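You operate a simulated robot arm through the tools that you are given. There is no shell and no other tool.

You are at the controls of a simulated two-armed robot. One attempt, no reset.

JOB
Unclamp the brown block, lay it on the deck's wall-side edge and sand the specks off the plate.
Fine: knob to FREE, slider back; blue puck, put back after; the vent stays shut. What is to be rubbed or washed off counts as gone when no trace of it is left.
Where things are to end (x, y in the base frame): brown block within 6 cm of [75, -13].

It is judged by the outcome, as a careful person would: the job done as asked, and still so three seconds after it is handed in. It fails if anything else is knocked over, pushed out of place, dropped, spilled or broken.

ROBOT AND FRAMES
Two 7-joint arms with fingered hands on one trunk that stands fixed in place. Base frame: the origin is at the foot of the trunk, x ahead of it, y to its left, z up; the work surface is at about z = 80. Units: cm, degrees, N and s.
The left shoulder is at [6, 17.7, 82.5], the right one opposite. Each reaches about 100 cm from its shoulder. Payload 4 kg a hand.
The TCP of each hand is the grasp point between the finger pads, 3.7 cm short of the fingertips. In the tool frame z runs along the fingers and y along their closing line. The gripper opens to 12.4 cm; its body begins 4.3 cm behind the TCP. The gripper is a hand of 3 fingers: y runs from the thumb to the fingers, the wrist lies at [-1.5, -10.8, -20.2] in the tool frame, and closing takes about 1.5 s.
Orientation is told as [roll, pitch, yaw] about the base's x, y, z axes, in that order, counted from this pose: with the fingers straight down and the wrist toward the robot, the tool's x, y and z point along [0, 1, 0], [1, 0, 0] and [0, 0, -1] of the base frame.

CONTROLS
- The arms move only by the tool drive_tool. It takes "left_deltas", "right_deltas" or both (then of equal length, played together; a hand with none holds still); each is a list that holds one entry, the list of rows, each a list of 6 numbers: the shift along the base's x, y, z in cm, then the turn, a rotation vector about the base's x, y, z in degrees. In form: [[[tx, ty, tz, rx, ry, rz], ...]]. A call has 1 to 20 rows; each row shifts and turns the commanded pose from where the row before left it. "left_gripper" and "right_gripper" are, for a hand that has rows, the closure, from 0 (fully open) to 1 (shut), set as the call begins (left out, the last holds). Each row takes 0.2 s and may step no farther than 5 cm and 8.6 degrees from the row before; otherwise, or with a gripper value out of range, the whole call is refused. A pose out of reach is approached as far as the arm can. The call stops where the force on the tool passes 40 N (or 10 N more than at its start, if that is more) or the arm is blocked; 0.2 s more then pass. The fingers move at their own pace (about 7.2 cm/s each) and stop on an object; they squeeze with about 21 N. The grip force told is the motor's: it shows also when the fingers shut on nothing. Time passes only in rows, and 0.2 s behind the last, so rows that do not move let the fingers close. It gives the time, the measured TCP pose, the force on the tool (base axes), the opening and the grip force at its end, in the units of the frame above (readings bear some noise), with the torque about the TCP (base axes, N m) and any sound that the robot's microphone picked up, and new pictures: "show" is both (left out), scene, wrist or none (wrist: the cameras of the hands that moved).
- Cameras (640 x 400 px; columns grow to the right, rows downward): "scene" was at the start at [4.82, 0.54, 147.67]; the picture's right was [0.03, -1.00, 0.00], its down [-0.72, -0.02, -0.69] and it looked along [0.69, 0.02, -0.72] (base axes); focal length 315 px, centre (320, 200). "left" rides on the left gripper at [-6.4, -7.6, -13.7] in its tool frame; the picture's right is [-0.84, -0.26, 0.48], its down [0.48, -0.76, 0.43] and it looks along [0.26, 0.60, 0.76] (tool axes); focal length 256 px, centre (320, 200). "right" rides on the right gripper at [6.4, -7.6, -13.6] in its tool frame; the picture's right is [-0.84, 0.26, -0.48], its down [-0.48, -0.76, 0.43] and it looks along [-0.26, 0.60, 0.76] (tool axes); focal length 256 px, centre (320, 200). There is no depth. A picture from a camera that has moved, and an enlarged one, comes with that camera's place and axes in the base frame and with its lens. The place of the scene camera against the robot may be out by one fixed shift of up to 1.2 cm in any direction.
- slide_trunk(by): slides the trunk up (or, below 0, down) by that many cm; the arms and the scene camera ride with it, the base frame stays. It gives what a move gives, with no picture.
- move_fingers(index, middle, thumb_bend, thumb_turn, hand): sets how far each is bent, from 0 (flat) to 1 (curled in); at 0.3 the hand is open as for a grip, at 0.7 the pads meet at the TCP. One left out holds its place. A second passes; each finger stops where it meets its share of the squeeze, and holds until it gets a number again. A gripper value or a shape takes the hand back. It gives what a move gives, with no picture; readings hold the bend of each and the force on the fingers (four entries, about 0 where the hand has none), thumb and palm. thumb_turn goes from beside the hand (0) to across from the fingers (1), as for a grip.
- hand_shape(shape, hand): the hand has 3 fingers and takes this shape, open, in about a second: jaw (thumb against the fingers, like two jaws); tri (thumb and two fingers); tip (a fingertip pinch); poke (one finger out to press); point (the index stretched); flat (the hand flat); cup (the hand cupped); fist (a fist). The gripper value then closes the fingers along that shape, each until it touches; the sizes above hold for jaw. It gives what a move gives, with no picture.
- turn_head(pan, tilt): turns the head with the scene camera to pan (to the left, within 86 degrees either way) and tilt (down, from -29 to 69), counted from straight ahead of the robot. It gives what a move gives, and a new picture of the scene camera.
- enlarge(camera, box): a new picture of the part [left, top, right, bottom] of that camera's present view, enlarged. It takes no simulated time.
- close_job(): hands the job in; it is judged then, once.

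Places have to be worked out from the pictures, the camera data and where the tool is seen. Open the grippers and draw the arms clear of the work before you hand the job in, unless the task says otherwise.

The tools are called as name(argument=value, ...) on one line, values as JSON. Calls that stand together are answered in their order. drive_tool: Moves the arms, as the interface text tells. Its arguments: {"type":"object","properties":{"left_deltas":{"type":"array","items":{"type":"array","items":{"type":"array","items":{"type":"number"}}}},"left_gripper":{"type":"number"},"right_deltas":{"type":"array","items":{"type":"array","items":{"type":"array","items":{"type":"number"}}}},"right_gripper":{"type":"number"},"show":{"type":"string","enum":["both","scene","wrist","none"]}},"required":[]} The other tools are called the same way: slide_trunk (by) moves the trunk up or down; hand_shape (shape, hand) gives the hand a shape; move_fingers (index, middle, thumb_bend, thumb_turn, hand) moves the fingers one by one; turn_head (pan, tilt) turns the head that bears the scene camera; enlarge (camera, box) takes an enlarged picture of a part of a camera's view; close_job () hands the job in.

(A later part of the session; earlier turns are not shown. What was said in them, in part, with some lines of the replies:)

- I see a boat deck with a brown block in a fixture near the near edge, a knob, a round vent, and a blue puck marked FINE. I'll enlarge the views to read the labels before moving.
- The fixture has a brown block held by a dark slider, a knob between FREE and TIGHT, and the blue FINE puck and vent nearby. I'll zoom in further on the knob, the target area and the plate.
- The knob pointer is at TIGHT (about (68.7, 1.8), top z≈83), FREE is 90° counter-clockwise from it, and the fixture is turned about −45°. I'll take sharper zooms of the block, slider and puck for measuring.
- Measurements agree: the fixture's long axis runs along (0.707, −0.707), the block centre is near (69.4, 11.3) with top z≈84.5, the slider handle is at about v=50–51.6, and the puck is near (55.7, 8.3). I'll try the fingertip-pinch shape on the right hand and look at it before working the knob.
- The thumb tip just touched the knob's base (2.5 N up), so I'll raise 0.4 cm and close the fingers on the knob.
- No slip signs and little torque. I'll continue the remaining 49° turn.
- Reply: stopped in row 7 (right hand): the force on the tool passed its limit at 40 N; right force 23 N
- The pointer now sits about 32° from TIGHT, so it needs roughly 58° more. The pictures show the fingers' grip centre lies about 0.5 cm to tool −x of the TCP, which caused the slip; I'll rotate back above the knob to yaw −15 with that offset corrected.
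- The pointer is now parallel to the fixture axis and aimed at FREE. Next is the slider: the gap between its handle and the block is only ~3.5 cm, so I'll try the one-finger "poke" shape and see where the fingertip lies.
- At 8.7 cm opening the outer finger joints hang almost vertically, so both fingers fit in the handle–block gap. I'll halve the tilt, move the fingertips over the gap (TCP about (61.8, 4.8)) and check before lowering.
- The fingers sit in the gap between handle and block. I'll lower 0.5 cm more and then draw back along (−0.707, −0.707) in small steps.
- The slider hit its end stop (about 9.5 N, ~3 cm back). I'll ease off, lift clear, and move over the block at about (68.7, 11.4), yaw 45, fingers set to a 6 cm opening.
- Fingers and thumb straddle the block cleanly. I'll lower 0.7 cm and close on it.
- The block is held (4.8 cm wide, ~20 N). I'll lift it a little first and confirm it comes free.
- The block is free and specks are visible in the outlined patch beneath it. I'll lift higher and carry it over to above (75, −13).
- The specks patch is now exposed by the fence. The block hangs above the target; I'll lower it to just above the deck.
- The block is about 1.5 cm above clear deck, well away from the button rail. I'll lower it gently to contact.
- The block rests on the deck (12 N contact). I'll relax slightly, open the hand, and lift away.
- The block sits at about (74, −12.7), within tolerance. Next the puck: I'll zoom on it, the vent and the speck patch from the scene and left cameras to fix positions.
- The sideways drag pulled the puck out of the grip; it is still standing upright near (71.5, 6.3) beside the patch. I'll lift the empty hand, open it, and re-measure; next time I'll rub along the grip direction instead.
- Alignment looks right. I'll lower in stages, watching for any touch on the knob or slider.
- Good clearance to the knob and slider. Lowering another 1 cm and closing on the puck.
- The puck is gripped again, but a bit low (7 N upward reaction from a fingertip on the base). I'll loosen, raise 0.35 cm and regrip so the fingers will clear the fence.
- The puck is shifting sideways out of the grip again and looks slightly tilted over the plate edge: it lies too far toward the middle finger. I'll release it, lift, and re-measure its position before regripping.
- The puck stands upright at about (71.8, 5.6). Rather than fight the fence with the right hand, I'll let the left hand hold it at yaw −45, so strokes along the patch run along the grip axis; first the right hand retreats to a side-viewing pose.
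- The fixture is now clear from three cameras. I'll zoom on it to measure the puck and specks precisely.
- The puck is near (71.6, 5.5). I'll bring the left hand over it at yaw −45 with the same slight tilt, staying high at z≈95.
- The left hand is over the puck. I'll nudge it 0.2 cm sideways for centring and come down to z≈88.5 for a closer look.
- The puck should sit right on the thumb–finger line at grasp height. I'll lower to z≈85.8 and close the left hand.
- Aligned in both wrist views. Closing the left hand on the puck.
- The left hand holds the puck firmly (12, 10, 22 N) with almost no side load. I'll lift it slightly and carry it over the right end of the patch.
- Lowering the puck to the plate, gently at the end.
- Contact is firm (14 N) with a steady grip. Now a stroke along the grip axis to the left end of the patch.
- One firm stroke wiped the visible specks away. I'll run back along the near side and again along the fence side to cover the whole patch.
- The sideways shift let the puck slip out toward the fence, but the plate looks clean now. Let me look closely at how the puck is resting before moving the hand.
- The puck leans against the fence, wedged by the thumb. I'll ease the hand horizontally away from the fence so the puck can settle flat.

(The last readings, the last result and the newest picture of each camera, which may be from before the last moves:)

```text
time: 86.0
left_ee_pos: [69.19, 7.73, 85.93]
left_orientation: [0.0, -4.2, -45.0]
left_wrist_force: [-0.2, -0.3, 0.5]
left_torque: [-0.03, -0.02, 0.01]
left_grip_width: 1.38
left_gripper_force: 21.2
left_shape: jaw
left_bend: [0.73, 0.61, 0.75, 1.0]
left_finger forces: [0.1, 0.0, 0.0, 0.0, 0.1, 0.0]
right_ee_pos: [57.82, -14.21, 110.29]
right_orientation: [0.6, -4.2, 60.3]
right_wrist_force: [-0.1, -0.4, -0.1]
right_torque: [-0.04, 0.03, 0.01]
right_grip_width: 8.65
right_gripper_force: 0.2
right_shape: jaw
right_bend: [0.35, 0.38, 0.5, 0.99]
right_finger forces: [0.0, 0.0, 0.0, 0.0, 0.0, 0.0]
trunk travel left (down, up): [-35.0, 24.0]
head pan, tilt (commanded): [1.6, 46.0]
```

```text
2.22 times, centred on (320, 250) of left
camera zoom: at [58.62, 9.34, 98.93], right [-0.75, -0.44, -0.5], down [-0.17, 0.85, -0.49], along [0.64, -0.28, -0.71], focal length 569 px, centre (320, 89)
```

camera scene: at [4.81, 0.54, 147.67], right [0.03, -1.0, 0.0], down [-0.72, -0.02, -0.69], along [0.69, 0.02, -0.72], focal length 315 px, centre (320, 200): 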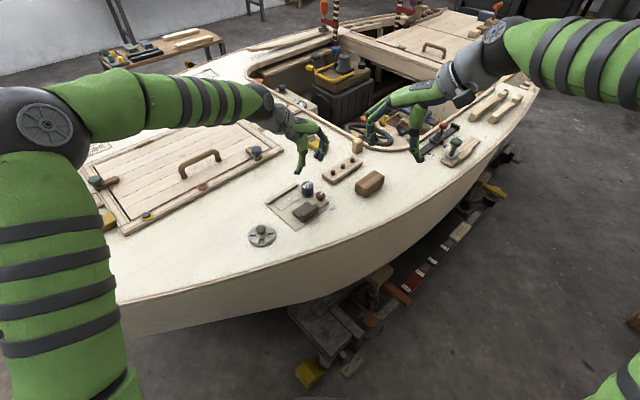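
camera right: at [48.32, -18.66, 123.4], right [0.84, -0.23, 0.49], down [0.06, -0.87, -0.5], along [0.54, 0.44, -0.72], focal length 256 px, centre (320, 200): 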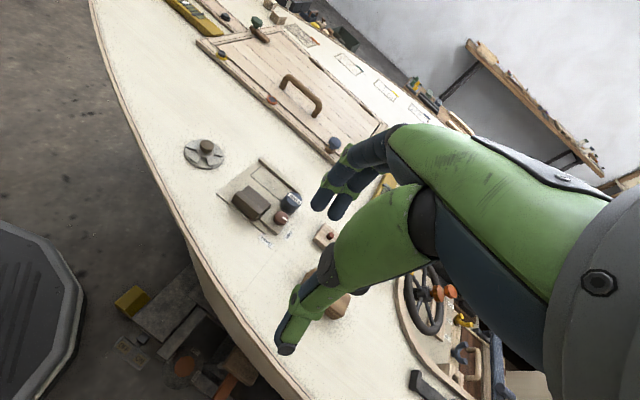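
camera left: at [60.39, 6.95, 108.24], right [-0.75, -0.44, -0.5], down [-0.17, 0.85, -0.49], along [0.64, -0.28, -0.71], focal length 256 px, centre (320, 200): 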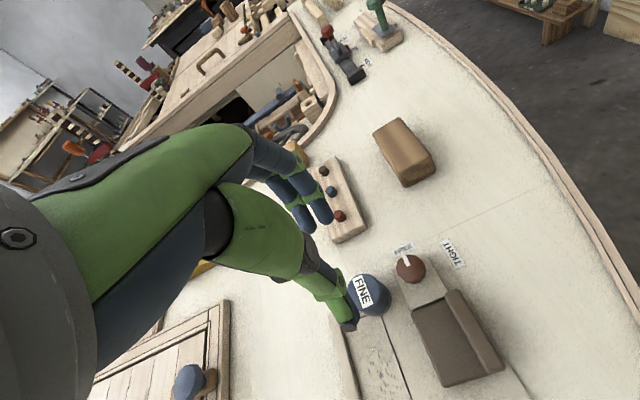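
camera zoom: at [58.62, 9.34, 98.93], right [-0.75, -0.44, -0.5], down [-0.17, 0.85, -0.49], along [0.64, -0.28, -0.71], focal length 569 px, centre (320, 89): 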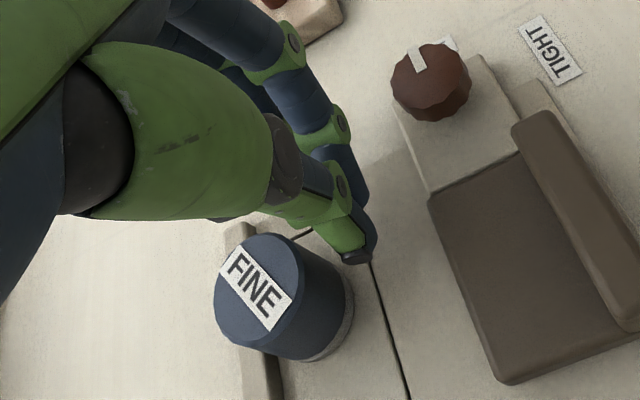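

The puck has settled upright on the plate. I'll move a bit further away, lift the left hand clear, and inspect the plate for any remaining specks.

drive_tool(left_deltas=[[[0.2, -0.5, 0, 0, 0, 0], [0, 0, 1.5, 0, 0, 0], [0, 0, 3.5, 0, 0, 0], [0, 0, 4.5, 0, 0, 0], [-1.0, 3.5, 2.0, 0, 0, 0], [-1.5, 4.0, 0, 0, 0, 0], [-1.5, 4.0, 0, 0, 0, 0], [0, 0, 0, 0, 0, 0]]], show="none")

drive_tool(left_deltas=[[[0, 0, 0, 0, 0, 0], [0, 0, 0, 0, 0, 0]]], left_gripper=0.52, show="both")

enlarge(camera="scene", box=[262, 175, 332, 220])

enlarge(camera="right", box=[225, 145, 305, 205])

```text
time: 87.8
left_ee_pos: [65.27, 18.73, 97.44]
left_orientation: [-0.1, -4.3, -44.9]
left_wrist_force: [0.5, 0.2, 0.8]
left_torque: [-0.03, 0.0, 0.04]
left_grip_width: 1.39
left_gripper_force: 20.8
left_shape: jaw
left_bend: [0.73, 0.61, 0.75, 1.0]
left_finger forces: [0.1, 0.0, 0.0, 0.1, 0.0, 0.0]
right_ee_pos: [58.07, -14.13, 110.2]
right_orientation: [0.6, -4.3, 60.2]
right_wrist_force: [-0.8, 1.3, 0.6]
right_torque: [-0.01, 0.0, 0.01]
right_grip_width: 8.65
right_gripper_force: 0.2
right_shape: jaw
right_bend: [0.35, 0.38, 0.5, 0.99]
right_finger forces: [0.0, 0.0, 0.0, 0.0, 0.0, 0.1]
trunk travel left (down, up): [-35.0, 24.0]
head pan, tilt (commanded): [1.6, 46.0]
```

```text
time: 88.4
left_ee_pos: [65.25, 18.73, 97.47]
left_orientation: [0.0, -4.3, -45.0]
left_wrist_force: [0.2, -0.6, 0.4]
left_torque: [-0.01, -0.01, -0.01]
left_grip_width: 5.93
left_gripper_force: 0.0
left_shape: jaw
left_bend: [0.43, 0.47, 0.57, 1.0]
left_finger forces: [0.0, 0.1, 0.0, 0.0, 0.0, 0.0]
right_ee_pos: [57.99, -14.21, 110.12]
right_orientation: [0.5, -4.3, 60.3]
right_wrist_force: [-1.2, -0.6, 0.4]
right_torque: [0.03, 0.01, 0.02]
right_grip_width: 8.65
right_gripper_force: 0.0
right_shape: jaw
right_bend: [0.35, 0.38, 0.5, 0.99]
right_finger forces: [0.0, 0.0, 0.0, 0.0, 0.0, 0.1]
trunk travel left (down, up): [-35.0, 24.0]
head pan, tilt (commanded): [1.6, 46.0]
camera scene: at [4.83, 0.53, 147.67], right [0.03, -1.0, 0.0], down [-0.72, -0.02, -0.69], along [0.69, 0.02, -0.72], focal length 315 px, centre (320, 200)
camera left: at [54.77, 20.3, 110.5], right [-0.75, -0.44, -0.5], down [-0.17, 0.85, -0.49], along [0.64, -0.28, -0.71], focal length 256 px, centre (320, 200)
```

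scene: 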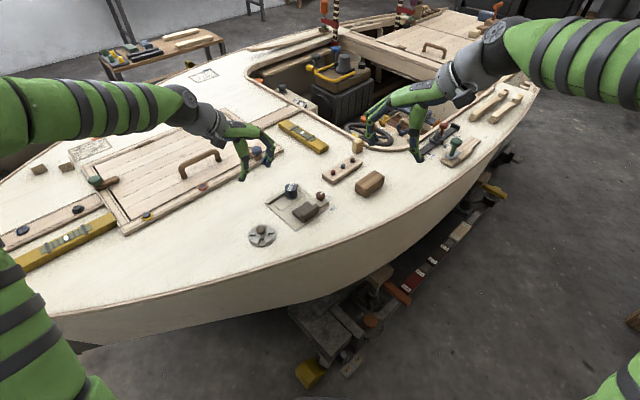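
left: 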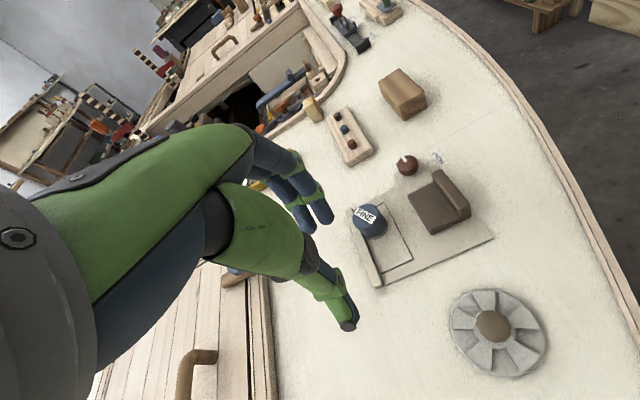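

```text
8.89 times, centred on (297, 198) of scene
camera zoom: at [4.83, 0.53, 147.67], right [0.03, -1.0, 0.0], down [-0.72, -0.02, -0.69], along [0.69, 0.02, -0.72], focal length 2803 px, centre (524, 222)
```

zoom: 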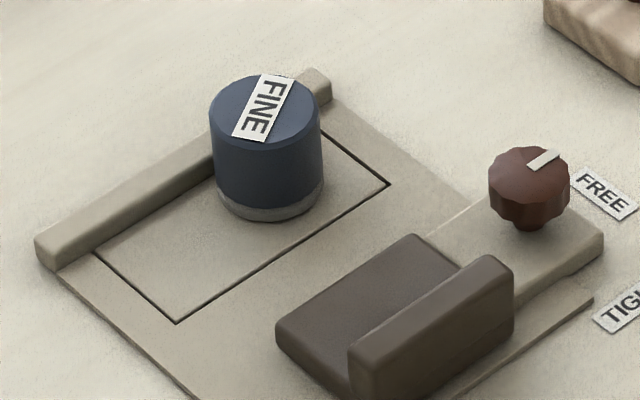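

```text
6.67 times, centred on (265, 175) of right
camera zoom: at [48.36, -18.64, 123.39], right [0.84, -0.23, 0.49], down [0.06, -0.87, -0.5], along [0.54, 0.44, -0.72], focal length 1707 px, centre (687, 367)
```

zoom: 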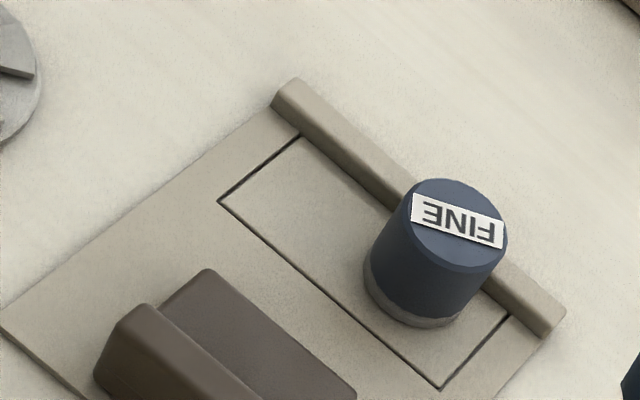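

The patch is clean everywhere except possibly under the puck, which stands at about (70.6, 10.4) by the fence. I'll bring the left hand back over it to pick it up.

drive_tool(left_deltas=[[[1.2, -2.1, -0.5, 0, 0, 0], [1.2, -2.1, -0.5, 0, 0, 0], [1.2, -2.1, -1.0, 0, 0, 0], [1.25, -2.05, -1.0, 0, 0, 0], [0, 0, -3, 0, 0, 0], [0, 0, -3, 0, 0, 0], [0, 0, 0, 0, 0, 0]]], show="none")

enlarge(camera="left", box=[220, 160, 400, 340])

enlarge(camera="right", box=[225, 125, 315, 205])

enlarge(camera="scene", box=[262, 145, 332, 205])

```text
time: 90.0
left_ee_pos: [70.21, 10.46, 88.48]
left_orientation: [0.0, -4.4, -45.0]
left_wrist_force: [-0.2, -0.8, 0.3]
left_torque: [0.0, 0.02, -0.01]
left_grip_width: 5.94
left_gripper_force: 0.1
left_shape: jaw
left_bend: [0.43, 0.47, 0.57, 1.0]
left_finger forces: [0.1, 0.0, 0.1, 0.0, 0.0, 0.1]
right_ee_pos: [58.06, -14.21, 110.29]
right_orientation: [0.5, -4.3, 60.3]
right_wrist_force: [0.1, 0.0, 0.5]
right_torque: [-0.04, -0.01, 0.02]
right_grip_width: 8.66
right_gripper_force: 0.0
right_shape: jaw
right_bend: [0.35, 0.38, 0.5, 0.99]
right_finger forces: [0.1, 0.0, 0.1, 0.0, 0.0, 0.0]
trunk travel left (down, up): [-35.0, 24.0]
head pan, tilt (commanded): [1.6, 46.0]
```

```text
2.22 times, centred on (310, 250) of left
camera zoom: at [59.66, 11.97, 101.43], right [-0.75, -0.44, -0.5], down [-0.17, 0.85, -0.49], along [0.64, -0.28, -0.71], focal length 569 px, centre (342, 89)
```

zoom: 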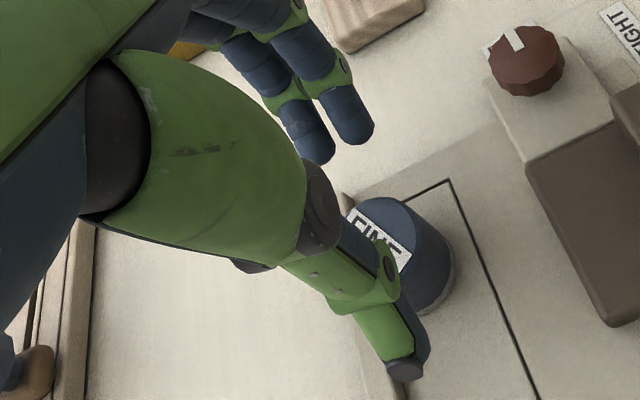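

```text
5.00 times, centred on (270, 165) of right
camera zoom: at [48.36, -18.65, 123.39], right [0.84, -0.23, 0.49], down [0.06, -0.87, -0.5], along [0.54, 0.44, -0.72], focal length 1280 px, centre (570, 375)
```

zoom: 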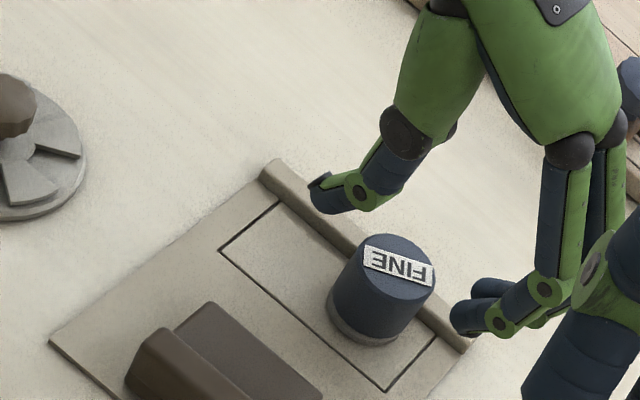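

```text
6.67 times, centred on (297, 175) of scene
camera zoom: at [4.83, 0.52, 147.67], right [0.03, -1.0, 0.0], down [-0.72, -0.02, -0.69], along [0.69, 0.02, -0.72], focal length 2102 px, centre (473, 367)
```

zoom: 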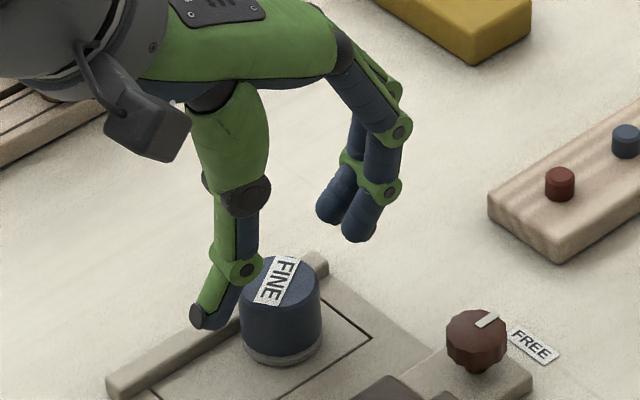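

The puck is slightly off toward the knob side compared with my last good grasp. I'll adjust by 0.25 cm and lower to z≈86.2.

drive_tool(left_deltas=[[[-0.25, -0.08, -0.8, 0, 0, 0], [0, 0, -0.8, 0, 0, 0], [0, 0, -0.7, 0, 0, 0], [0, 0, 0, 0, 0, 0]]], show="none")

enlarge(camera="left", box=[220, 160, 400, 340])

enlarge(camera="right", box=[225, 125, 315, 205])

```text
time: 91.0
left_ee_pos: [69.99, 10.38, 86.07]
left_orientation: [0.0, -4.3, -45.0]
left_wrist_force: [-0.5, -0.2, 0.2]
left_torque: [0.03, 0.02, -0.01]
left_grip_width: 5.95
left_gripper_force: 0.0
left_shape: jaw
left_bend: [0.43, 0.47, 0.57, 1.0]
left_finger forces: [0.0, 0.0, 0.0, 0.0, 0.0, 0.0]
right_ee_pos: [58.08, -14.18, 110.2]
right_orientation: [0.6, -4.3, 60.2]
right_wrist_force: [0.1, 0.2, 0.9]
right_torque: [-0.01, 0.0, -0.04]
right_grip_width: 8.65
right_gripper_force: 0.0
right_shape: jaw
right_bend: [0.35, 0.38, 0.5, 0.99]
right_finger forces: [0.0, 0.1, 0.0, 0.0, 0.0, 0.1]
trunk travel left (down, up): [-35.0, 24.0]
head pan, tilt (commanded): [1.6, 46.0]
```

```text
2.22 times, centred on (310, 250) of left
camera zoom: at [59.41, 11.93, 99.11], right [-0.75, -0.44, -0.5], down [-0.17, 0.85, -0.49], along [0.64, -0.28, -0.71], focal length 569 px, centre (342, 89)
```

zoom: 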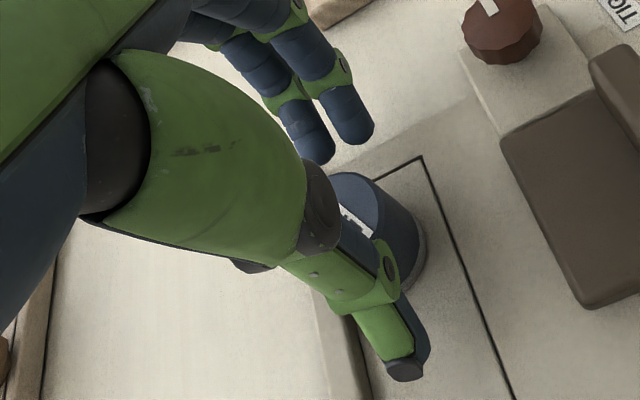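

```text
5.00 times, centred on (270, 165) of right
camera zoom: at [48.36, -18.64, 123.39], right [0.84, -0.23, 0.49], down [0.06, -0.87, -0.5], along [0.54, 0.44, -0.72], focal length 1280 px, centre (570, 375)
```

zoom: 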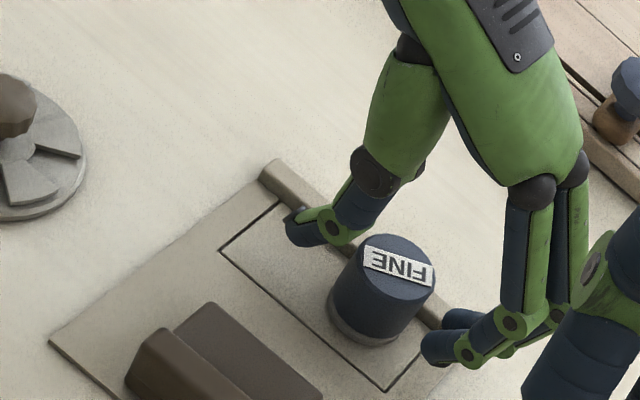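

This matches the earlier good alignment. Closing on the puck.

drive_tool(left_deltas=[[[0, 0, 0, 0, 0, 0], [0, 0, 0, 0, 0, 0], [0, 0, 0, 0, 0, 0], [0, 0, 0, 0, 0, 0], [0, 0, 0, 0, 0, 0]]], left_gripper=0.92, show="none")

enlarge(camera="right", box=[225, 125, 315, 205])

enlarge(camera="scene", box=[262, 155, 332, 205])

```text
time: 92.2
left_ee_pos: [69.92, 10.28, 86.2]
left_orientation: [0.0, -4.3, -45.1]
left_wrist_force: [-1.6, -0.5, 3.3]
left_torque: [-0.02, 0.04, 0.0]
left_grip_width: 3.02
left_gripper_force: 21.2
left_shape: jaw
left_bend: [0.59, 0.55, 0.63, 1.0]
left_finger forces: [11.1, 8.3, 0.0, 0.0, 21.3, 0.0]
right_ee_pos: [57.97, -14.37, 110.18]
right_orientation: [0.6, -4.3, 60.1]
right_wrist_force: [-0.4, -0.6, 0.5]
right_torque: [-0.02, -0.02, 0.02]
right_grip_width: 8.67
right_gripper_force: 0.0
right_shape: jaw
right_bend: [0.35, 0.38, 0.5, 0.99]
right_finger forces: [0.1, 0.0, 0.1, 0.0, 0.0, 0.1]
trunk travel left (down, up): [-35.0, 24.0]
head pan, tilt (commanded): [1.6, 46.0]
```

```text
5.00 times, centred on (270, 165) of right
camera zoom: at [48.33, -18.65, 123.4], right [0.84, -0.23, 0.49], down [0.06, -0.87, -0.5], along [0.54, 0.44, -0.72], focal length 1280 px, centre (570, 375)
```

zoom: 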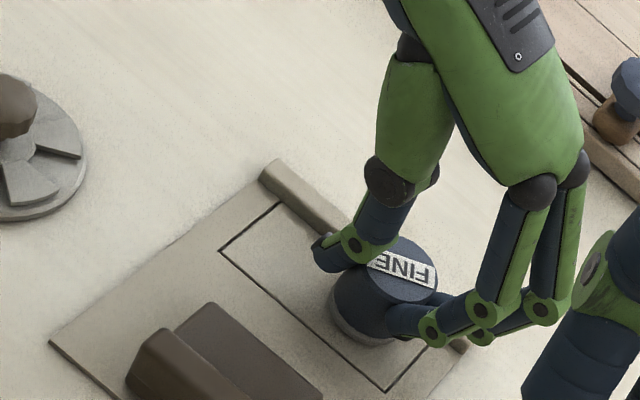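

```text
8.00 times, centred on (297, 180) of scene
camera zoom: at [4.79, 0.52, 147.67], right [0.03, -1.0, 0.0], down [-0.72, -0.02, -0.69], along [0.69, 0.02, -0.72], focal length 2523 px, centre (504, 360)
```

zoom: 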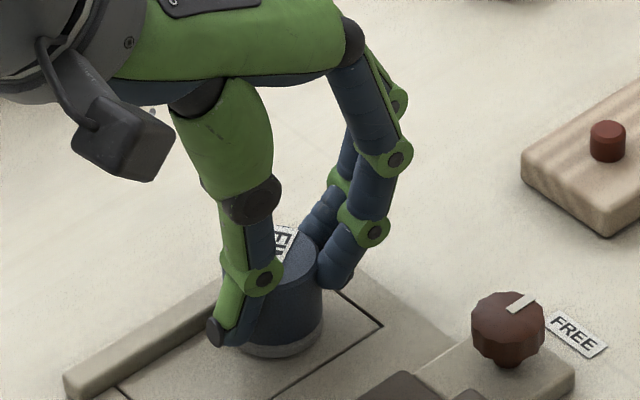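

Firm grip (11, 8, 21 N). I'll lift the puck and check the plate underneath it.

drive_tool(left_deltas=[[[0, 0, 0.7, 0, 0, 0], [0, 0, 2.0, 0, 0, 0], [-0.5, 0.5, 3.0, 0, 0, 0], [-1.0, 2.5, 2.0, 0, 0, 0], [-1.0, 2.5, 0, 0, 0, 0], [0, 0, 0, 0, 0, 0]]], show="none")

enlarge(camera="scene", box=[262, 170, 332, 220])

enlarge(camera="right", box=[225, 145, 305, 205])

enlarge(camera="left", box=[300, 180, 460, 330])

```text
time: 93.6
left_ee_pos: [67.45, 15.67, 93.75]
left_orientation: [0.0, -4.3, -45.0]
left_wrist_force: [-0.1, 0.4, -0.6]
left_torque: [0.02, -0.02, -0.02]
left_grip_width: 2.96
left_gripper_force: 21.0
left_shape: jaw
left_bend: [0.59, 0.55, 0.63, 1.0]
left_finger forces: [10.8, 8.6, 0.0, 0.1, 20.4, 0.0]
right_ee_pos: [58.12, -14.21, 110.24]
right_orientation: [0.6, -4.4, 60.2]
right_wrist_force: [0.4, -0.6, -0.2]
right_torque: [0.0, 0.03, 0.01]
right_grip_width: 8.64
right_gripper_force: 0.1
right_shape: jaw
right_bend: [0.35, 0.38, 0.5, 0.99]
right_finger forces: [0.0, 0.1, 0.1, 0.0, 0.1, 0.0]
trunk travel left (down, up): [-35.0, 24.0]
head pan, tilt (commanded): [1.6, 46.0]
```

```text
8.00 times, centred on (297, 195) of scene
camera zoom: at [4.83, 0.53, 147.67], right [0.03, -1.0, 0.0], down [-0.72, -0.02, -0.69], along [0.69, 0.02, -0.72], focal length 2523 px, centre (504, 240)
```

zoom: 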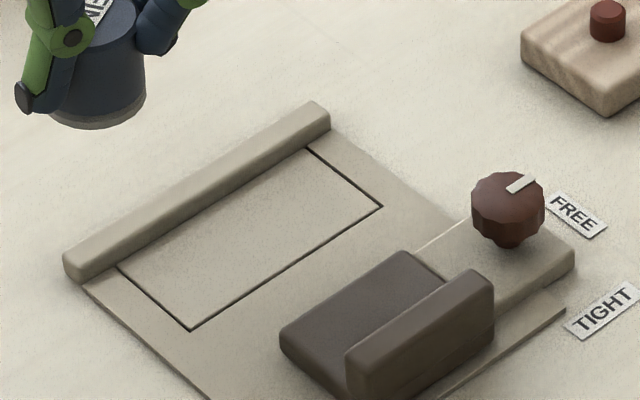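

```text
6.67 times, centred on (265, 175) of right
camera zoom: at [48.37, -18.65, 123.39], right [0.84, -0.23, 0.49], down [0.06, -0.87, -0.5], along [0.54, 0.44, -0.72], focal length 1707 px, centre (687, 367)
```

zoom: 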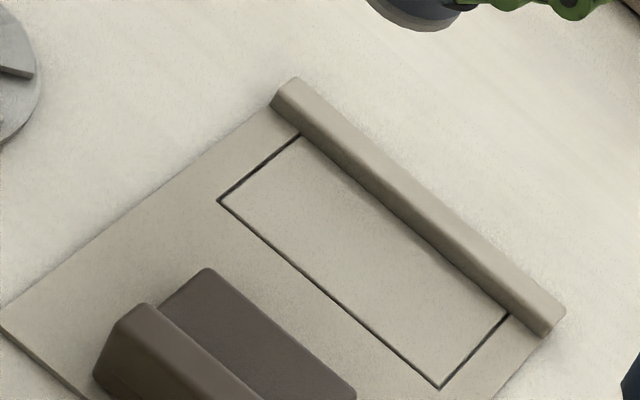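

```text
2.67 times, centred on (380, 255) of left
camera zoom: at [56.91, 17.36, 106.84], right [-0.75, -0.44, -0.5], down [-0.17, 0.85, -0.49], along [0.64, -0.28, -0.71], focal length 683 px, centre (160, 53)
```

zoom: 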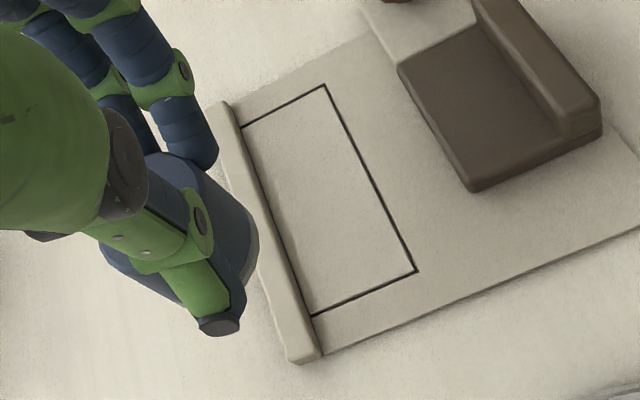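

The patch looks fully clean. I'll zoom in tighter with two cameras to make sure no faint trace is left.

enlarge(camera="scene", box=[272, 182, 312, 210])

enlarge(camera="right", box=[244, 160, 296, 198])

enlarge(camera="left", box=[340, 200, 430, 310])

```text
14.29 times, centred on (292, 196) of scene
camera zoom: at [4.83, 0.53, 147.67], right [0.03, -1.0, 0.0], down [-0.72, -0.02, -0.69], along [0.69, 0.02, -0.72], focal length 4505 px, centre (720, 257)
```

zoom: 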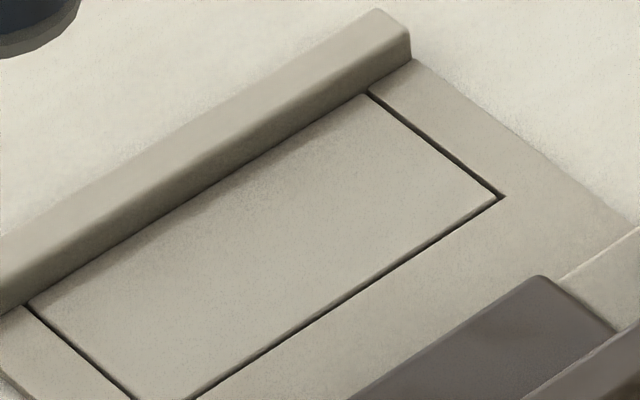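

```text
10.53 times, centred on (270, 179) of right
camera zoom: at [48.37, -18.65, 123.39], right [0.84, -0.23, 0.49], down [0.06, -0.87, -0.5], along [0.54, 0.44, -0.72], focal length 2695 px, centre (846, 421)
```

zoom: 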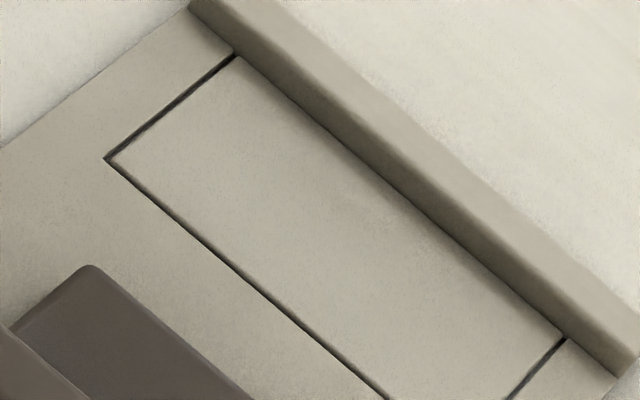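

```text
3.64 times, centred on (385, 255) of left
camera zoom: at [56.91, 17.36, 106.84], right [-0.75, -0.44, -0.5], down [-0.17, 0.85, -0.49], along [0.64, -0.28, -0.71], focal length 931 px, centre (84, 0)
```

zoom: 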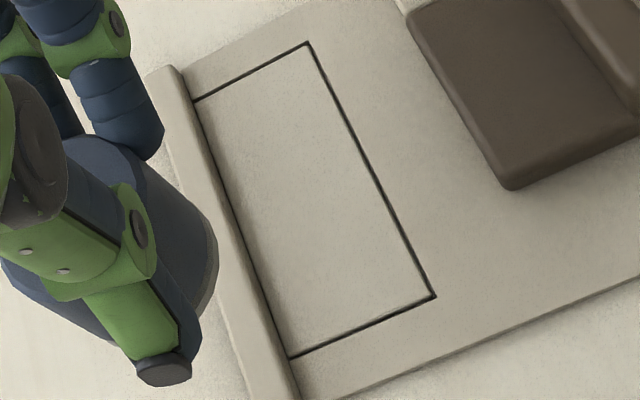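

No trace of specks remains. Now I'll carry the puck back over its original spot at (55.65, 8.15), turning the hand to yaw −60 to keep the fingers clear of the slider.

drive_tool(left_deltas=[[[-3.07, -1.83, 0, 0, 0, -3.75], [-3.07, -1.83, 0, 0, 0, -3.75], [-3.07, -1.83, 0, 0, 0, -3.75], [-3.06, -1.81, 0, 0, 0, -3.75], [0, 0, -2.2, 0, 0, 0], [0, 0, -2.0, 0, 0, 0], [0, 0, 0, 0, 0, 0]]], show="both")

enlarge(camera="scene", box=[250, 195, 330, 255])

enlarge(camera="right", box=[170, 130, 290, 230])

```text
time: 95.2
left_ee_pos: [55.29, 8.48, 89.59]
left_orientation: [0.0, -4.4, -60.0]
left_wrist_force: [0.4, -0.3, -0.5]
left_torque: [0.01, -0.03, -0.05]
left_grip_width: 2.93
left_gripper_force: 21.3
left_shape: jaw
left_bend: [0.59, 0.55, 0.63, 1.0]
left_finger forces: [10.7, 8.8, 0.1, 0.0, 20.3, 0.1]
right_ee_pos: [57.98, -14.15, 110.15]
right_orientation: [0.6, -4.3, 60.3]
right_wrist_force: [-0.1, -0.6, -0.6]
right_torque: [-0.02, -0.03, 0.0]
right_grip_width: 8.65
right_gripper_force: 0.2
right_shape: jaw
right_bend: [0.35, 0.38, 0.5, 0.99]
right_finger forces: [0.1, 0.1, 0.1, 0.0, 0.0, 0.1]
trunk travel left (down, up): [-35.0, 24.0]
head pan, tilt (commanded): [1.6, 46.0]
camera scene: at [4.82, 0.53, 147.67], right [0.03, -1.0, 0.0], down [-0.72, -0.02, -0.69], along [0.69, 0.02, -0.72], focal length 315 px, centre (320, 200)
camera left: at [45.43, 12.82, 102.67], right [-0.83, -0.23, -0.5], down [0.06, 0.87, -0.49], along [0.55, -0.44, -0.71], focal length 256 px, centre (320, 200)
```

scene: 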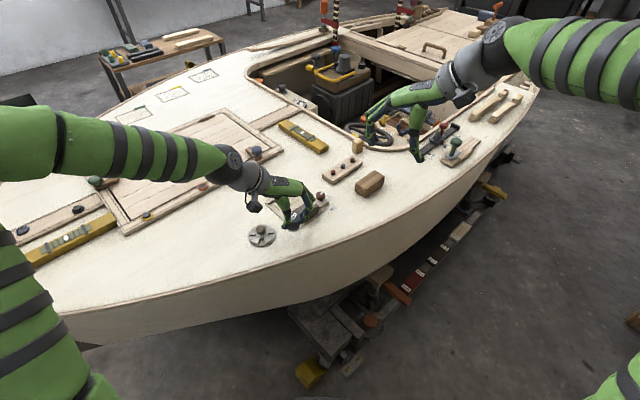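
left: 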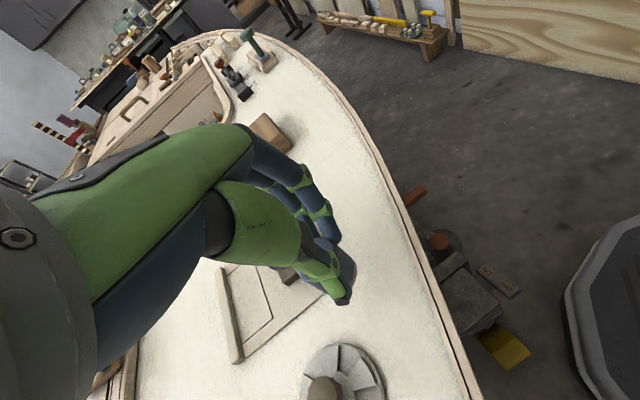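

```text
6.67 times, centred on (290, 225) of scene
camera zoom: at [4.82, 0.53, 147.67], right [0.03, -1.0, 0.0], down [-0.72, -0.02, -0.69], along [0.69, 0.02, -0.72], focal length 2102 px, centre (520, 33)
```

zoom: 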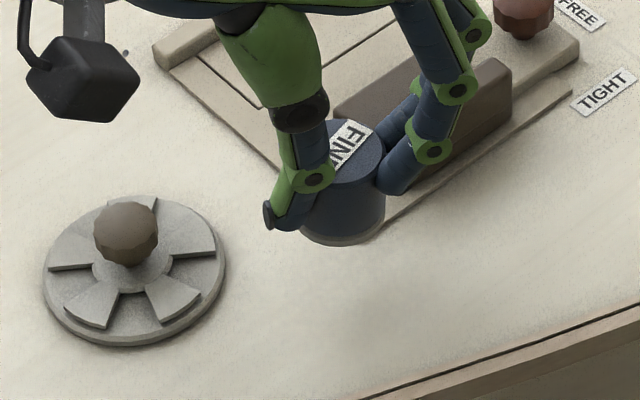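

```text
4.00 times, centred on (230, 180) of right
camera zoom: at [48.36, -18.64, 123.39], right [0.84, -0.23, 0.49], down [0.06, -0.87, -0.5], along [0.54, 0.44, -0.72], focal length 1024 px, centre (680, 280)
```

zoom: 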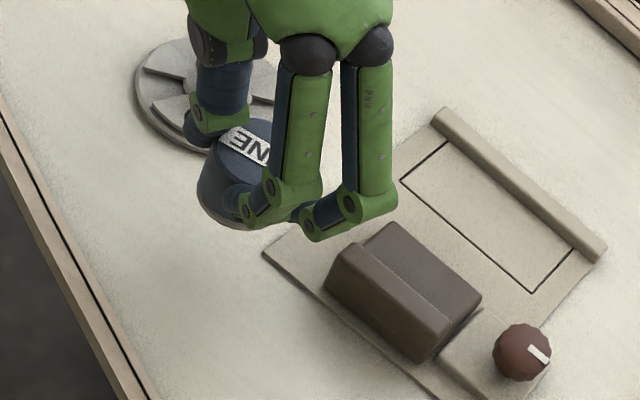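

Comparing with the original picture, the puck needs about 0.25 cm less in y. I'll apply that and lower to just above the deck.

drive_tool(left_deltas=[[[0, -0.25, -1.2, 0, 0, 0], [0, 0, -1.2, 0, 0, 0], [0, 0, -0.8, 0, 0, 0], [0, 0, 0, 0, 0, 0]]], show="none")

enlarge(camera="scene", box=[270, 210, 334, 250])

enlarge(camera="right", box=[190, 140, 270, 200])

```text
time: 96.2
left_ee_pos: [55.22, 8.33, 86.43]
left_orientation: [-0.1, -4.3, -60.0]
left_wrist_force: [-1.4, 0.0, -0.5]
left_torque: [0.01, 0.0, -0.04]
left_grip_width: 2.92
left_gripper_force: 20.6
left_shape: jaw
left_bend: [0.59, 0.55, 0.63, 1.0]
left_finger forces: [10.7, 8.9, 0.0, 0.0, 20.4, 0.0]
right_ee_pos: [58.08, -14.21, 110.16]
right_orientation: [0.6, -4.4, 60.2]
right_wrist_force: [0.0, 0.3, -0.2]
right_torque: [-0.01, -0.03, 0.02]
right_grip_width: 8.64
right_gripper_force: 0.1
right_shape: jaw
right_bend: [0.35, 0.38, 0.5, 0.99]
right_finger forces: [0.0, 0.0, 0.0, 0.1, 0.1, 0.0]
trunk travel left (down, up): [-35.0, 24.0]
head pan, tilt (commanded): [1.6, 46.0]
```

```text
10.00 times, centred on (302, 230) of scene
camera zoom: at [4.83, 0.53, 147.67], right [0.03, -1.0, 0.0], down [-0.72, -0.02, -0.69], along [0.69, 0.02, -0.72], focal length 3153 px, centre (500, -100)
```

zoom: 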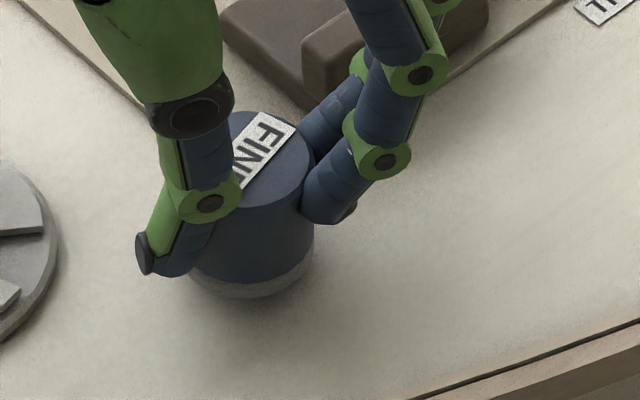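

```text
6.67 times, centred on (230, 170) of right
camera zoom: at [48.36, -18.64, 123.39], right [0.84, -0.23, 0.49], down [0.06, -0.87, -0.5], along [0.54, 0.44, -0.72], focal length 1707 px, centre (920, 400)
```

zoom: 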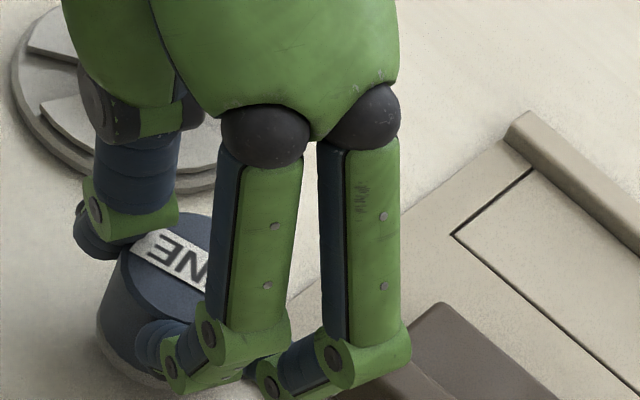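

Against the original picture, the puck should go about 0.3 cm toward the robot and 0.15 cm in −y. I'll apply this and set it down gently.

drive_tool(left_deltas=[[[-0.3, -0.15, -0.2, 0, 0, 0], [0, 0, -0.15, 0, 0, 0], [0, 0, 0, 0, 0, 0]]], show="none")

drive_tool(left_deltas=[[[0, 0, -0.15, 0, 0, 0], [0, 0, -0.12, 0, 0, 0], [0, 0, 0, 0, 0, 0]]], show="none")

enlarge(camera="scene", box=[270, 210, 334, 250])

```text
time: 97.0
left_ee_pos: [54.95, 8.26, 86.15]
left_orientation: [0.0, -4.2, -60.0]
left_wrist_force: [-0.6, -0.2, -1.2]
left_torque: [-0.02, 0.0, -0.04]
left_grip_width: 2.91
left_gripper_force: 21.1
left_shape: jaw
left_bend: [0.59, 0.55, 0.63, 1.0]
left_finger forces: [10.8, 8.9, 0.1, 0.0, 20.2, 0.1]
right_ee_pos: [57.96, -14.2, 110.21]
right_orientation: [0.5, -4.2, 60.2]
right_wrist_force: [0.2, -0.4, 0.5]
right_torque: [-0.04, 0.0, 0.02]
right_grip_width: 8.66
right_gripper_force: 0.1
right_shape: jaw
right_bend: [0.35, 0.38, 0.5, 0.99]
right_finger forces: [0.0, 0.1, 0.1, 0.1, 0.0, 0.1]
trunk travel left (down, up): [-35.0, 24.0]
head pan, tilt (commanded): [1.6, 46.0]
```

```text
time: 97.8
left_ee_pos: [54.92, 8.15, 85.84]
left_orientation: [0.0, -4.4, -60.0]
left_wrist_force: [-1.0, 0.3, 3.8]
left_torque: [-0.03, 0.05, 0.0]
left_grip_width: 2.95
left_gripper_force: 20.4
left_shape: jaw
left_bend: [0.59, 0.55, 0.63, 1.0]
left_finger forces: [10.9, 8.8, 0.0, 0.0, 21.6, 0.0]
right_ee_pos: [57.92, -14.23, 110.19]
right_orientation: [0.6, -4.3, 60.3]
right_wrist_force: [-0.8, 0.4, -0.3]
right_torque: [0.01, 0.0, -0.03]
right_grip_width: 8.67
right_gripper_force: 0.1
right_shape: jaw
right_bend: [0.35, 0.38, 0.5, 0.99]
right_finger forces: [0.0, 0.0, 0.0, 0.1, 0.0, 0.0]
trunk travel left (down, up): [-35.0, 24.0]
head pan, tilt (commanded): [1.6, 46.0]
```

```text
10.00 times, centred on (302, 230) of scene
camera zoom: at [4.79, 0.53, 147.68], right [0.03, -1.0, 0.0], down [-0.72, -0.02, -0.69], along [0.69, 0.02, -0.72], focal length 3153 px, centre (500, -100)
```

zoom: 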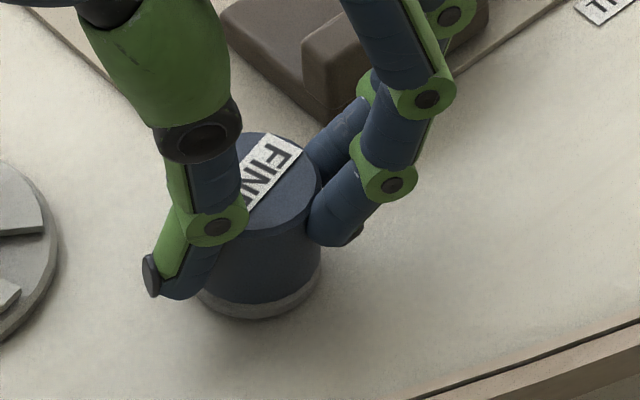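

The puck matches its original picture position within a couple of millimetres and touches the deck (4 N). I'll open slightly and lift straight up.

drive_tool(left_deltas=[[[0, 0, 0, 0, 0, 0], [0, 0, 0, 0, 0, 0], [0, 0, 0.4, 0, 0, 0], [0, 0, 1.0, 0, 0, 0], [0, 0, 2.5, 0, 0, 0], [0, 0, 4.0, 0, 0, 0], [0, 0, 0, 0, 0, 0]]], left_gripper=0.64, show="none")

enlarge(camera="scene", box=[270, 210, 334, 250])

enlarge(camera="right", box=[170, 130, 290, 230])

```text
time: 99.4
left_ee_pos: [54.94, 8.07, 93.7]
left_orientation: [0.1, -4.2, -60.0]
left_wrist_force: [-0.9, 0.0, 1.8]
left_torque: [0.0, -0.02, -0.01]
left_grip_width: 4.45
left_gripper_force: 0.1
left_shape: jaw
left_bend: [0.49, 0.52, 0.6, 1.0]
left_finger forces: [0.1, 0.0, 0.0, 0.0, 0.0, 0.0]
right_ee_pos: [58.06, -14.24, 110.22]
right_orientation: [0.6, -4.2, 60.2]
right_wrist_force: [-0.5, -0.6, -0.2]
right_torque: [-0.01, -0.01, 0.04]
right_grip_width: 8.67
right_gripper_force: 0.1
right_shape: jaw
right_bend: [0.35, 0.38, 0.5, 0.99]
right_finger forces: [0.1, 0.0, 0.0, 0.1, 0.1, 0.0]
trunk travel left (down, up): [-35.0, 24.0]
head pan, tilt (commanded): [1.6, 46.0]
```

```text
10.00 times, centred on (302, 230) of scene
camera zoom: at [4.82, 0.53, 147.67], right [0.03, -1.0, 0.0], down [-0.72, -0.02, -0.69], along [0.69, 0.02, -0.72], focal length 3153 px, centre (500, -100)
```

zoom: 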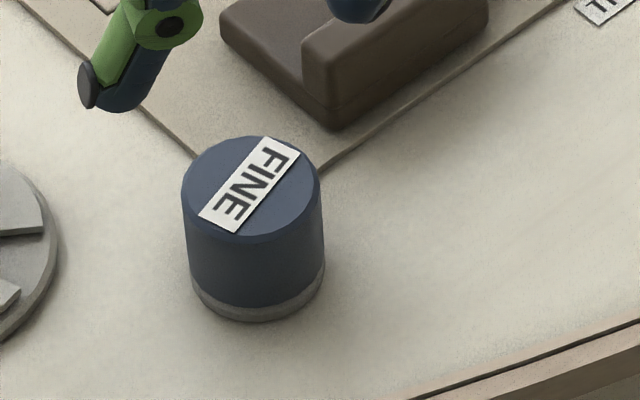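

```text
4.00 times, centred on (230, 180) of right
camera zoom: at [48.36, -18.64, 123.39], right [0.84, -0.23, 0.49], down [0.06, -0.87, -0.5], along [0.54, 0.44, -0.72], focal length 1024 px, centre (680, 280)
```

zoom: 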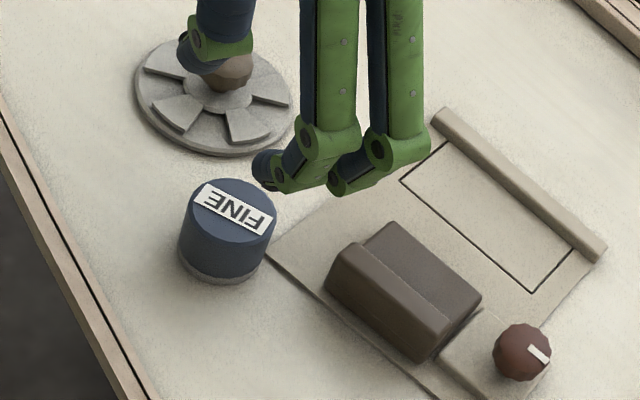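

The puck is back in place, upright, within about 2 mm. Now I'll raise and withdraw the left hand to its starting area, opening it fully.

drive_tool(left_deltas=[[[0, 0, 4.5, 0, 0, 0], [0, 0, 4.5, 0, 0, 0], [0, 0, 4.5, 0, 0, 0], [0, 3.3, 1.0, 0, 0, 8.5], [0, 3.3, 1.0, 0, 0, 8.5], [0, 3.3, 1.0, 0, 0, 8.5], [0, 3.3, 1.0, 0, 0, 8.5], [0, 3.3, 1.0, 0, 0, 8.5], [0, 3.3, 0, 0, 0, 8.5], [0, 3.3, 0, 0, 0, 8.5], [0, 0, 0, 0, 4.3, 0]]], left_gripper=0.2, show="none")

drive_tool(right_deltas=[[[-2, -3, 0.5, 0, 0, -8], [-2, -3, 0.5, 0, 0, -8], [-2, -3, 0.5, 0, 0, -8], [0, 0, 0, 0, 0, 0]]], right_gripper=0.0, show="both")

drive_tool(left_deltas=[[[0, 0, 0, 0, 0, 0], [0, 0, 0, 0, 0, 0], [0, 0, 0, 0, 0, 0]]], left_gripper=0.0, show="both")

```text
time: 101.8
left_ee_pos: [54.98, 31.27, 112.35]
left_orientation: [0.1, 0.0, -0.3]
left_wrist_force: [0.5, -0.2, 0.3]
left_torque: [0.02, 0.03, 0.04]
left_grip_width: 9.94
left_gripper_force: 0.1
left_shape: jaw
left_bend: [0.33, 0.35, 0.0, 0.98]
left_finger forces: [0.0, 0.0, 0.1, 0.2, 0.0, 0.0]
right_ee_pos: [58.16, -14.27, 110.17]
right_orientation: [0.6, -4.2, 60.3]
right_wrist_force: [0.0, 0.9, 0.7]
right_torque: [0.0, 0.0, 0.01]
right_grip_width: 8.65
right_gripper_force: 0.0
right_shape: jaw
right_bend: [0.35, 0.38, 0.5, 0.99]
right_finger forces: [0.0, 0.1, 0.0, 0.0, 0.1, 0.0]
trunk travel left (down, up): [-35.0, 24.0]
head pan, tilt (commanded): [1.6, 46.0]
```

```text
time: 102.8
left_ee_pos: [55.0, 31.24, 112.28]
left_orientation: [0.0, 0.0, -0.5]
left_wrist_force: [-0.1, 0.2, -0.1]
left_torque: [0.02, -0.02, -0.02]
left_grip_width: 9.89
left_gripper_force: 0.1
left_shape: jaw
left_bend: [0.33, 0.35, 0.0, 0.98]
left_finger forces: [0.0, 0.0, 0.1, 0.0, 0.0, 0.0]
right_ee_pos: [51.93, -23.22, 111.69]
right_orientation: [0.6, -4.2, 36.2]
right_wrist_force: [-0.3, -0.6, 0.0]
right_torque: [0.0, -0.02, 0.02]
right_grip_width: 12.36
right_gripper_force: 0.1
right_shape: jaw
right_bend: [0.3, 0.3, 0.3, 0.98]
right_finger forces: [0.0, 0.0, 0.0, 0.1, 0.0, 0.0]
trunk travel left (down, up): [-35.0, 24.0]
head pan, tilt (commanded): [1.6, 46.0]
camera scene: at [4.82, 0.53, 147.67], right [0.03, -1.0, 0.0], down [-0.72, -0.02, -0.69], along [0.69, 0.02, -0.72], focal length 315 px, centre (320, 200)
camera right: at [41.41, -23.34, 124.88], right [0.67, -0.55, 0.49], down [-0.3, -0.81, -0.5], along [0.67, 0.19, -0.72], focal length 256 px, centre (320, 200)
```

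scene: 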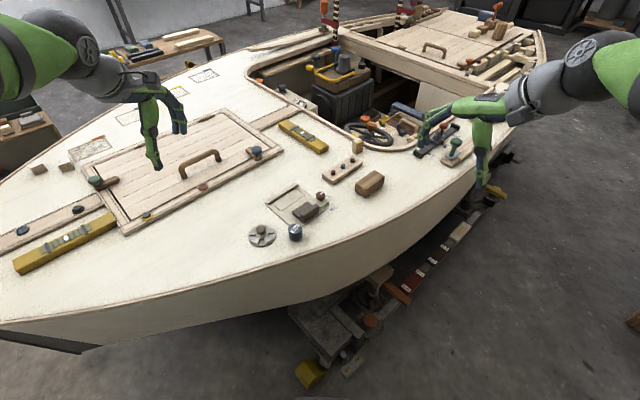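
right: 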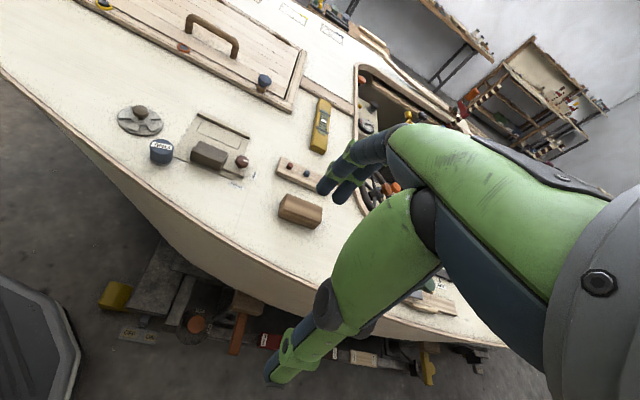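

```text
time: 103.6
left_ee_pos: [55.01, 31.31, 112.33]
left_orientation: [0.0, 0.1, -0.5]
left_wrist_force: [0.3, -0.4, 0.1]
left_torque: [0.01, -0.04, -0.02]
left_grip_width: 12.34
left_gripper_force: 0.0
left_shape: jaw
left_bend: [0.3, 0.3, 0.3, 0.98]
left_finger forces: [0.1, 0.0, 0.0, 0.1, 0.0, 0.0]
right_ee_pos: [52.02, -23.31, 111.71]
right_orientation: [0.6, -4.3, 36.2]
right_wrist_force: [-0.2, -0.5, -0.2]
right_torque: [-0.01, 0.02, 0.0]
right_grip_width: 12.38
right_gripper_force: 0.1
right_shape: jaw
right_bend: [0.3, 0.3, 0.3, 0.98]
right_finger forces: [0.0, 0.0, 0.0, 0.0, 0.1, 0.0]
trunk travel left (down, up): [-35.0, 24.0]
head pan, tilt (commanded): [1.6, 46.0]
camera scene: at [4.81, 0.53, 147.67], right [0.03, -1.0, 0.0], down [-0.72, -0.02, -0.69], along [0.69, 0.02, -0.72], focal length 315 px, centre (320, 200)
camera left: at [47.34, 24.95, 125.91], right [-0.26, -0.84, -0.48], down [-0.76, 0.49, -0.44], along [0.6, 0.25, -0.76], focal length 256 px, centre (320, 200)
```

scene: 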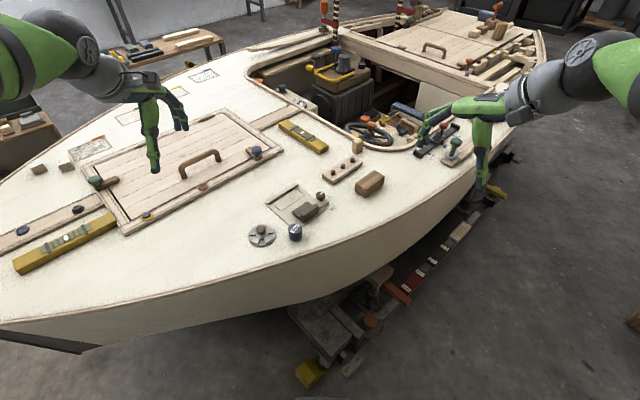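
left: 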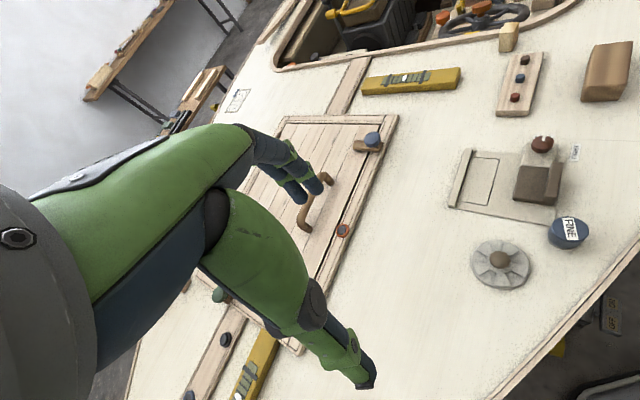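

Both arms are clear and open. A final zoomed check of the fixture, vent, puck and block before handing in.

enlarge(camera="scene", box=[240, 175, 400, 260])

enlarge(camera="scene", box=[240, 215, 320, 265])

enlarge(camera="scene", box=[262, 175, 342, 225])

enlarge(camera="left", box=[440, 130, 600, 260])

```text
4.00 times, centred on (320, 218) of scene
camera zoom: at [4.81, 0.53, 147.67], right [0.03, -1.0, 0.0], down [-0.72, -0.02, -0.69], along [0.69, 0.02, -0.72], focal length 1261 px, centre (320, 130)
```

zoom: 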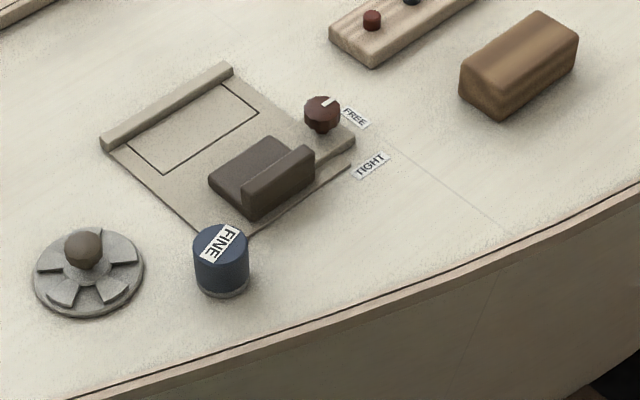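

```text
8.00 times, centred on (280, 240) of scene
camera zoom: at [4.81, 0.53, 147.67], right [0.03, -1.0, 0.0], down [-0.72, -0.02, -0.69], along [0.69, 0.02, -0.72], focal length 2523 px, centre (640, -120)
```

zoom: 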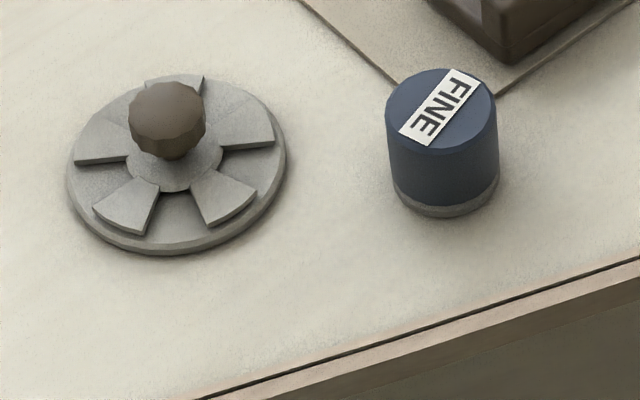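

```text
8.00 times, centred on (302, 200) of scene
camera zoom: at [4.81, 0.53, 147.67], right [0.03, -1.0, 0.0], down [-0.72, -0.02, -0.69], along [0.69, 0.02, -0.72], focal length 2523 px, centre (464, 200)
```

zoom: 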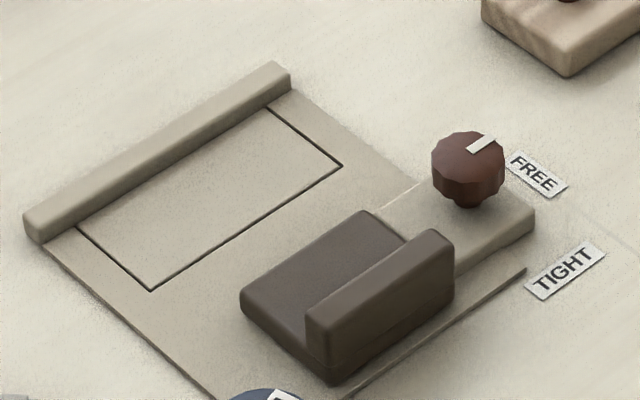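

```text
3.08 times, centred on (520, 195) of left
camera zoom: at [47.34, 24.95, 125.91], right [-0.26, -0.84, -0.48], down [-0.76, 0.49, -0.44], along [0.6, 0.25, -0.76], focal length 788 px, centre (-295, 215)
```

zoom: 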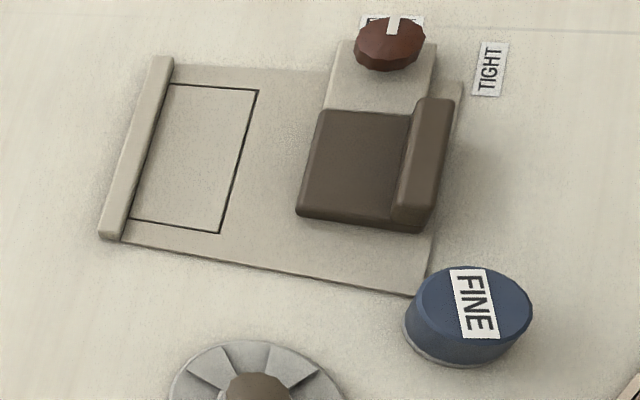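

Everything checks out:
- The knob points to FREE and the slider is back.
- The plate shows no specks.
- The vent is unchanged.
- The puck is back in its place.
- The block rests at about (74.4, −12.8).

I'm handing the job in.

close_job()

```text
The job is handed in.
```

The job is done and handed in. I don't have a verdict on it yet.

- **Clamp:** the knob points to FREE and the slider is back against its end stop.
- **Brown block:** it rests on the deck at about (74.4, −12.8), roughly 0.6 cm from the target.
- **Plate:** no specks show in close-ups from three cameras, including where the puck had stood.
- **Blue puck:** it stands upright about 2 mm from where it started. Its label now faces a different way.
- **Vent:** it looks the same as at the start and was not touched.

The puck slipped out of the grip twice during sanding. It stayed upright the first time. The second time it leaned against the fence until I eased the hand away and it settled flat. My first turn of the knob also slipped partway, and a second grip brought it to FREE.

Both hands are open and clear of the work.
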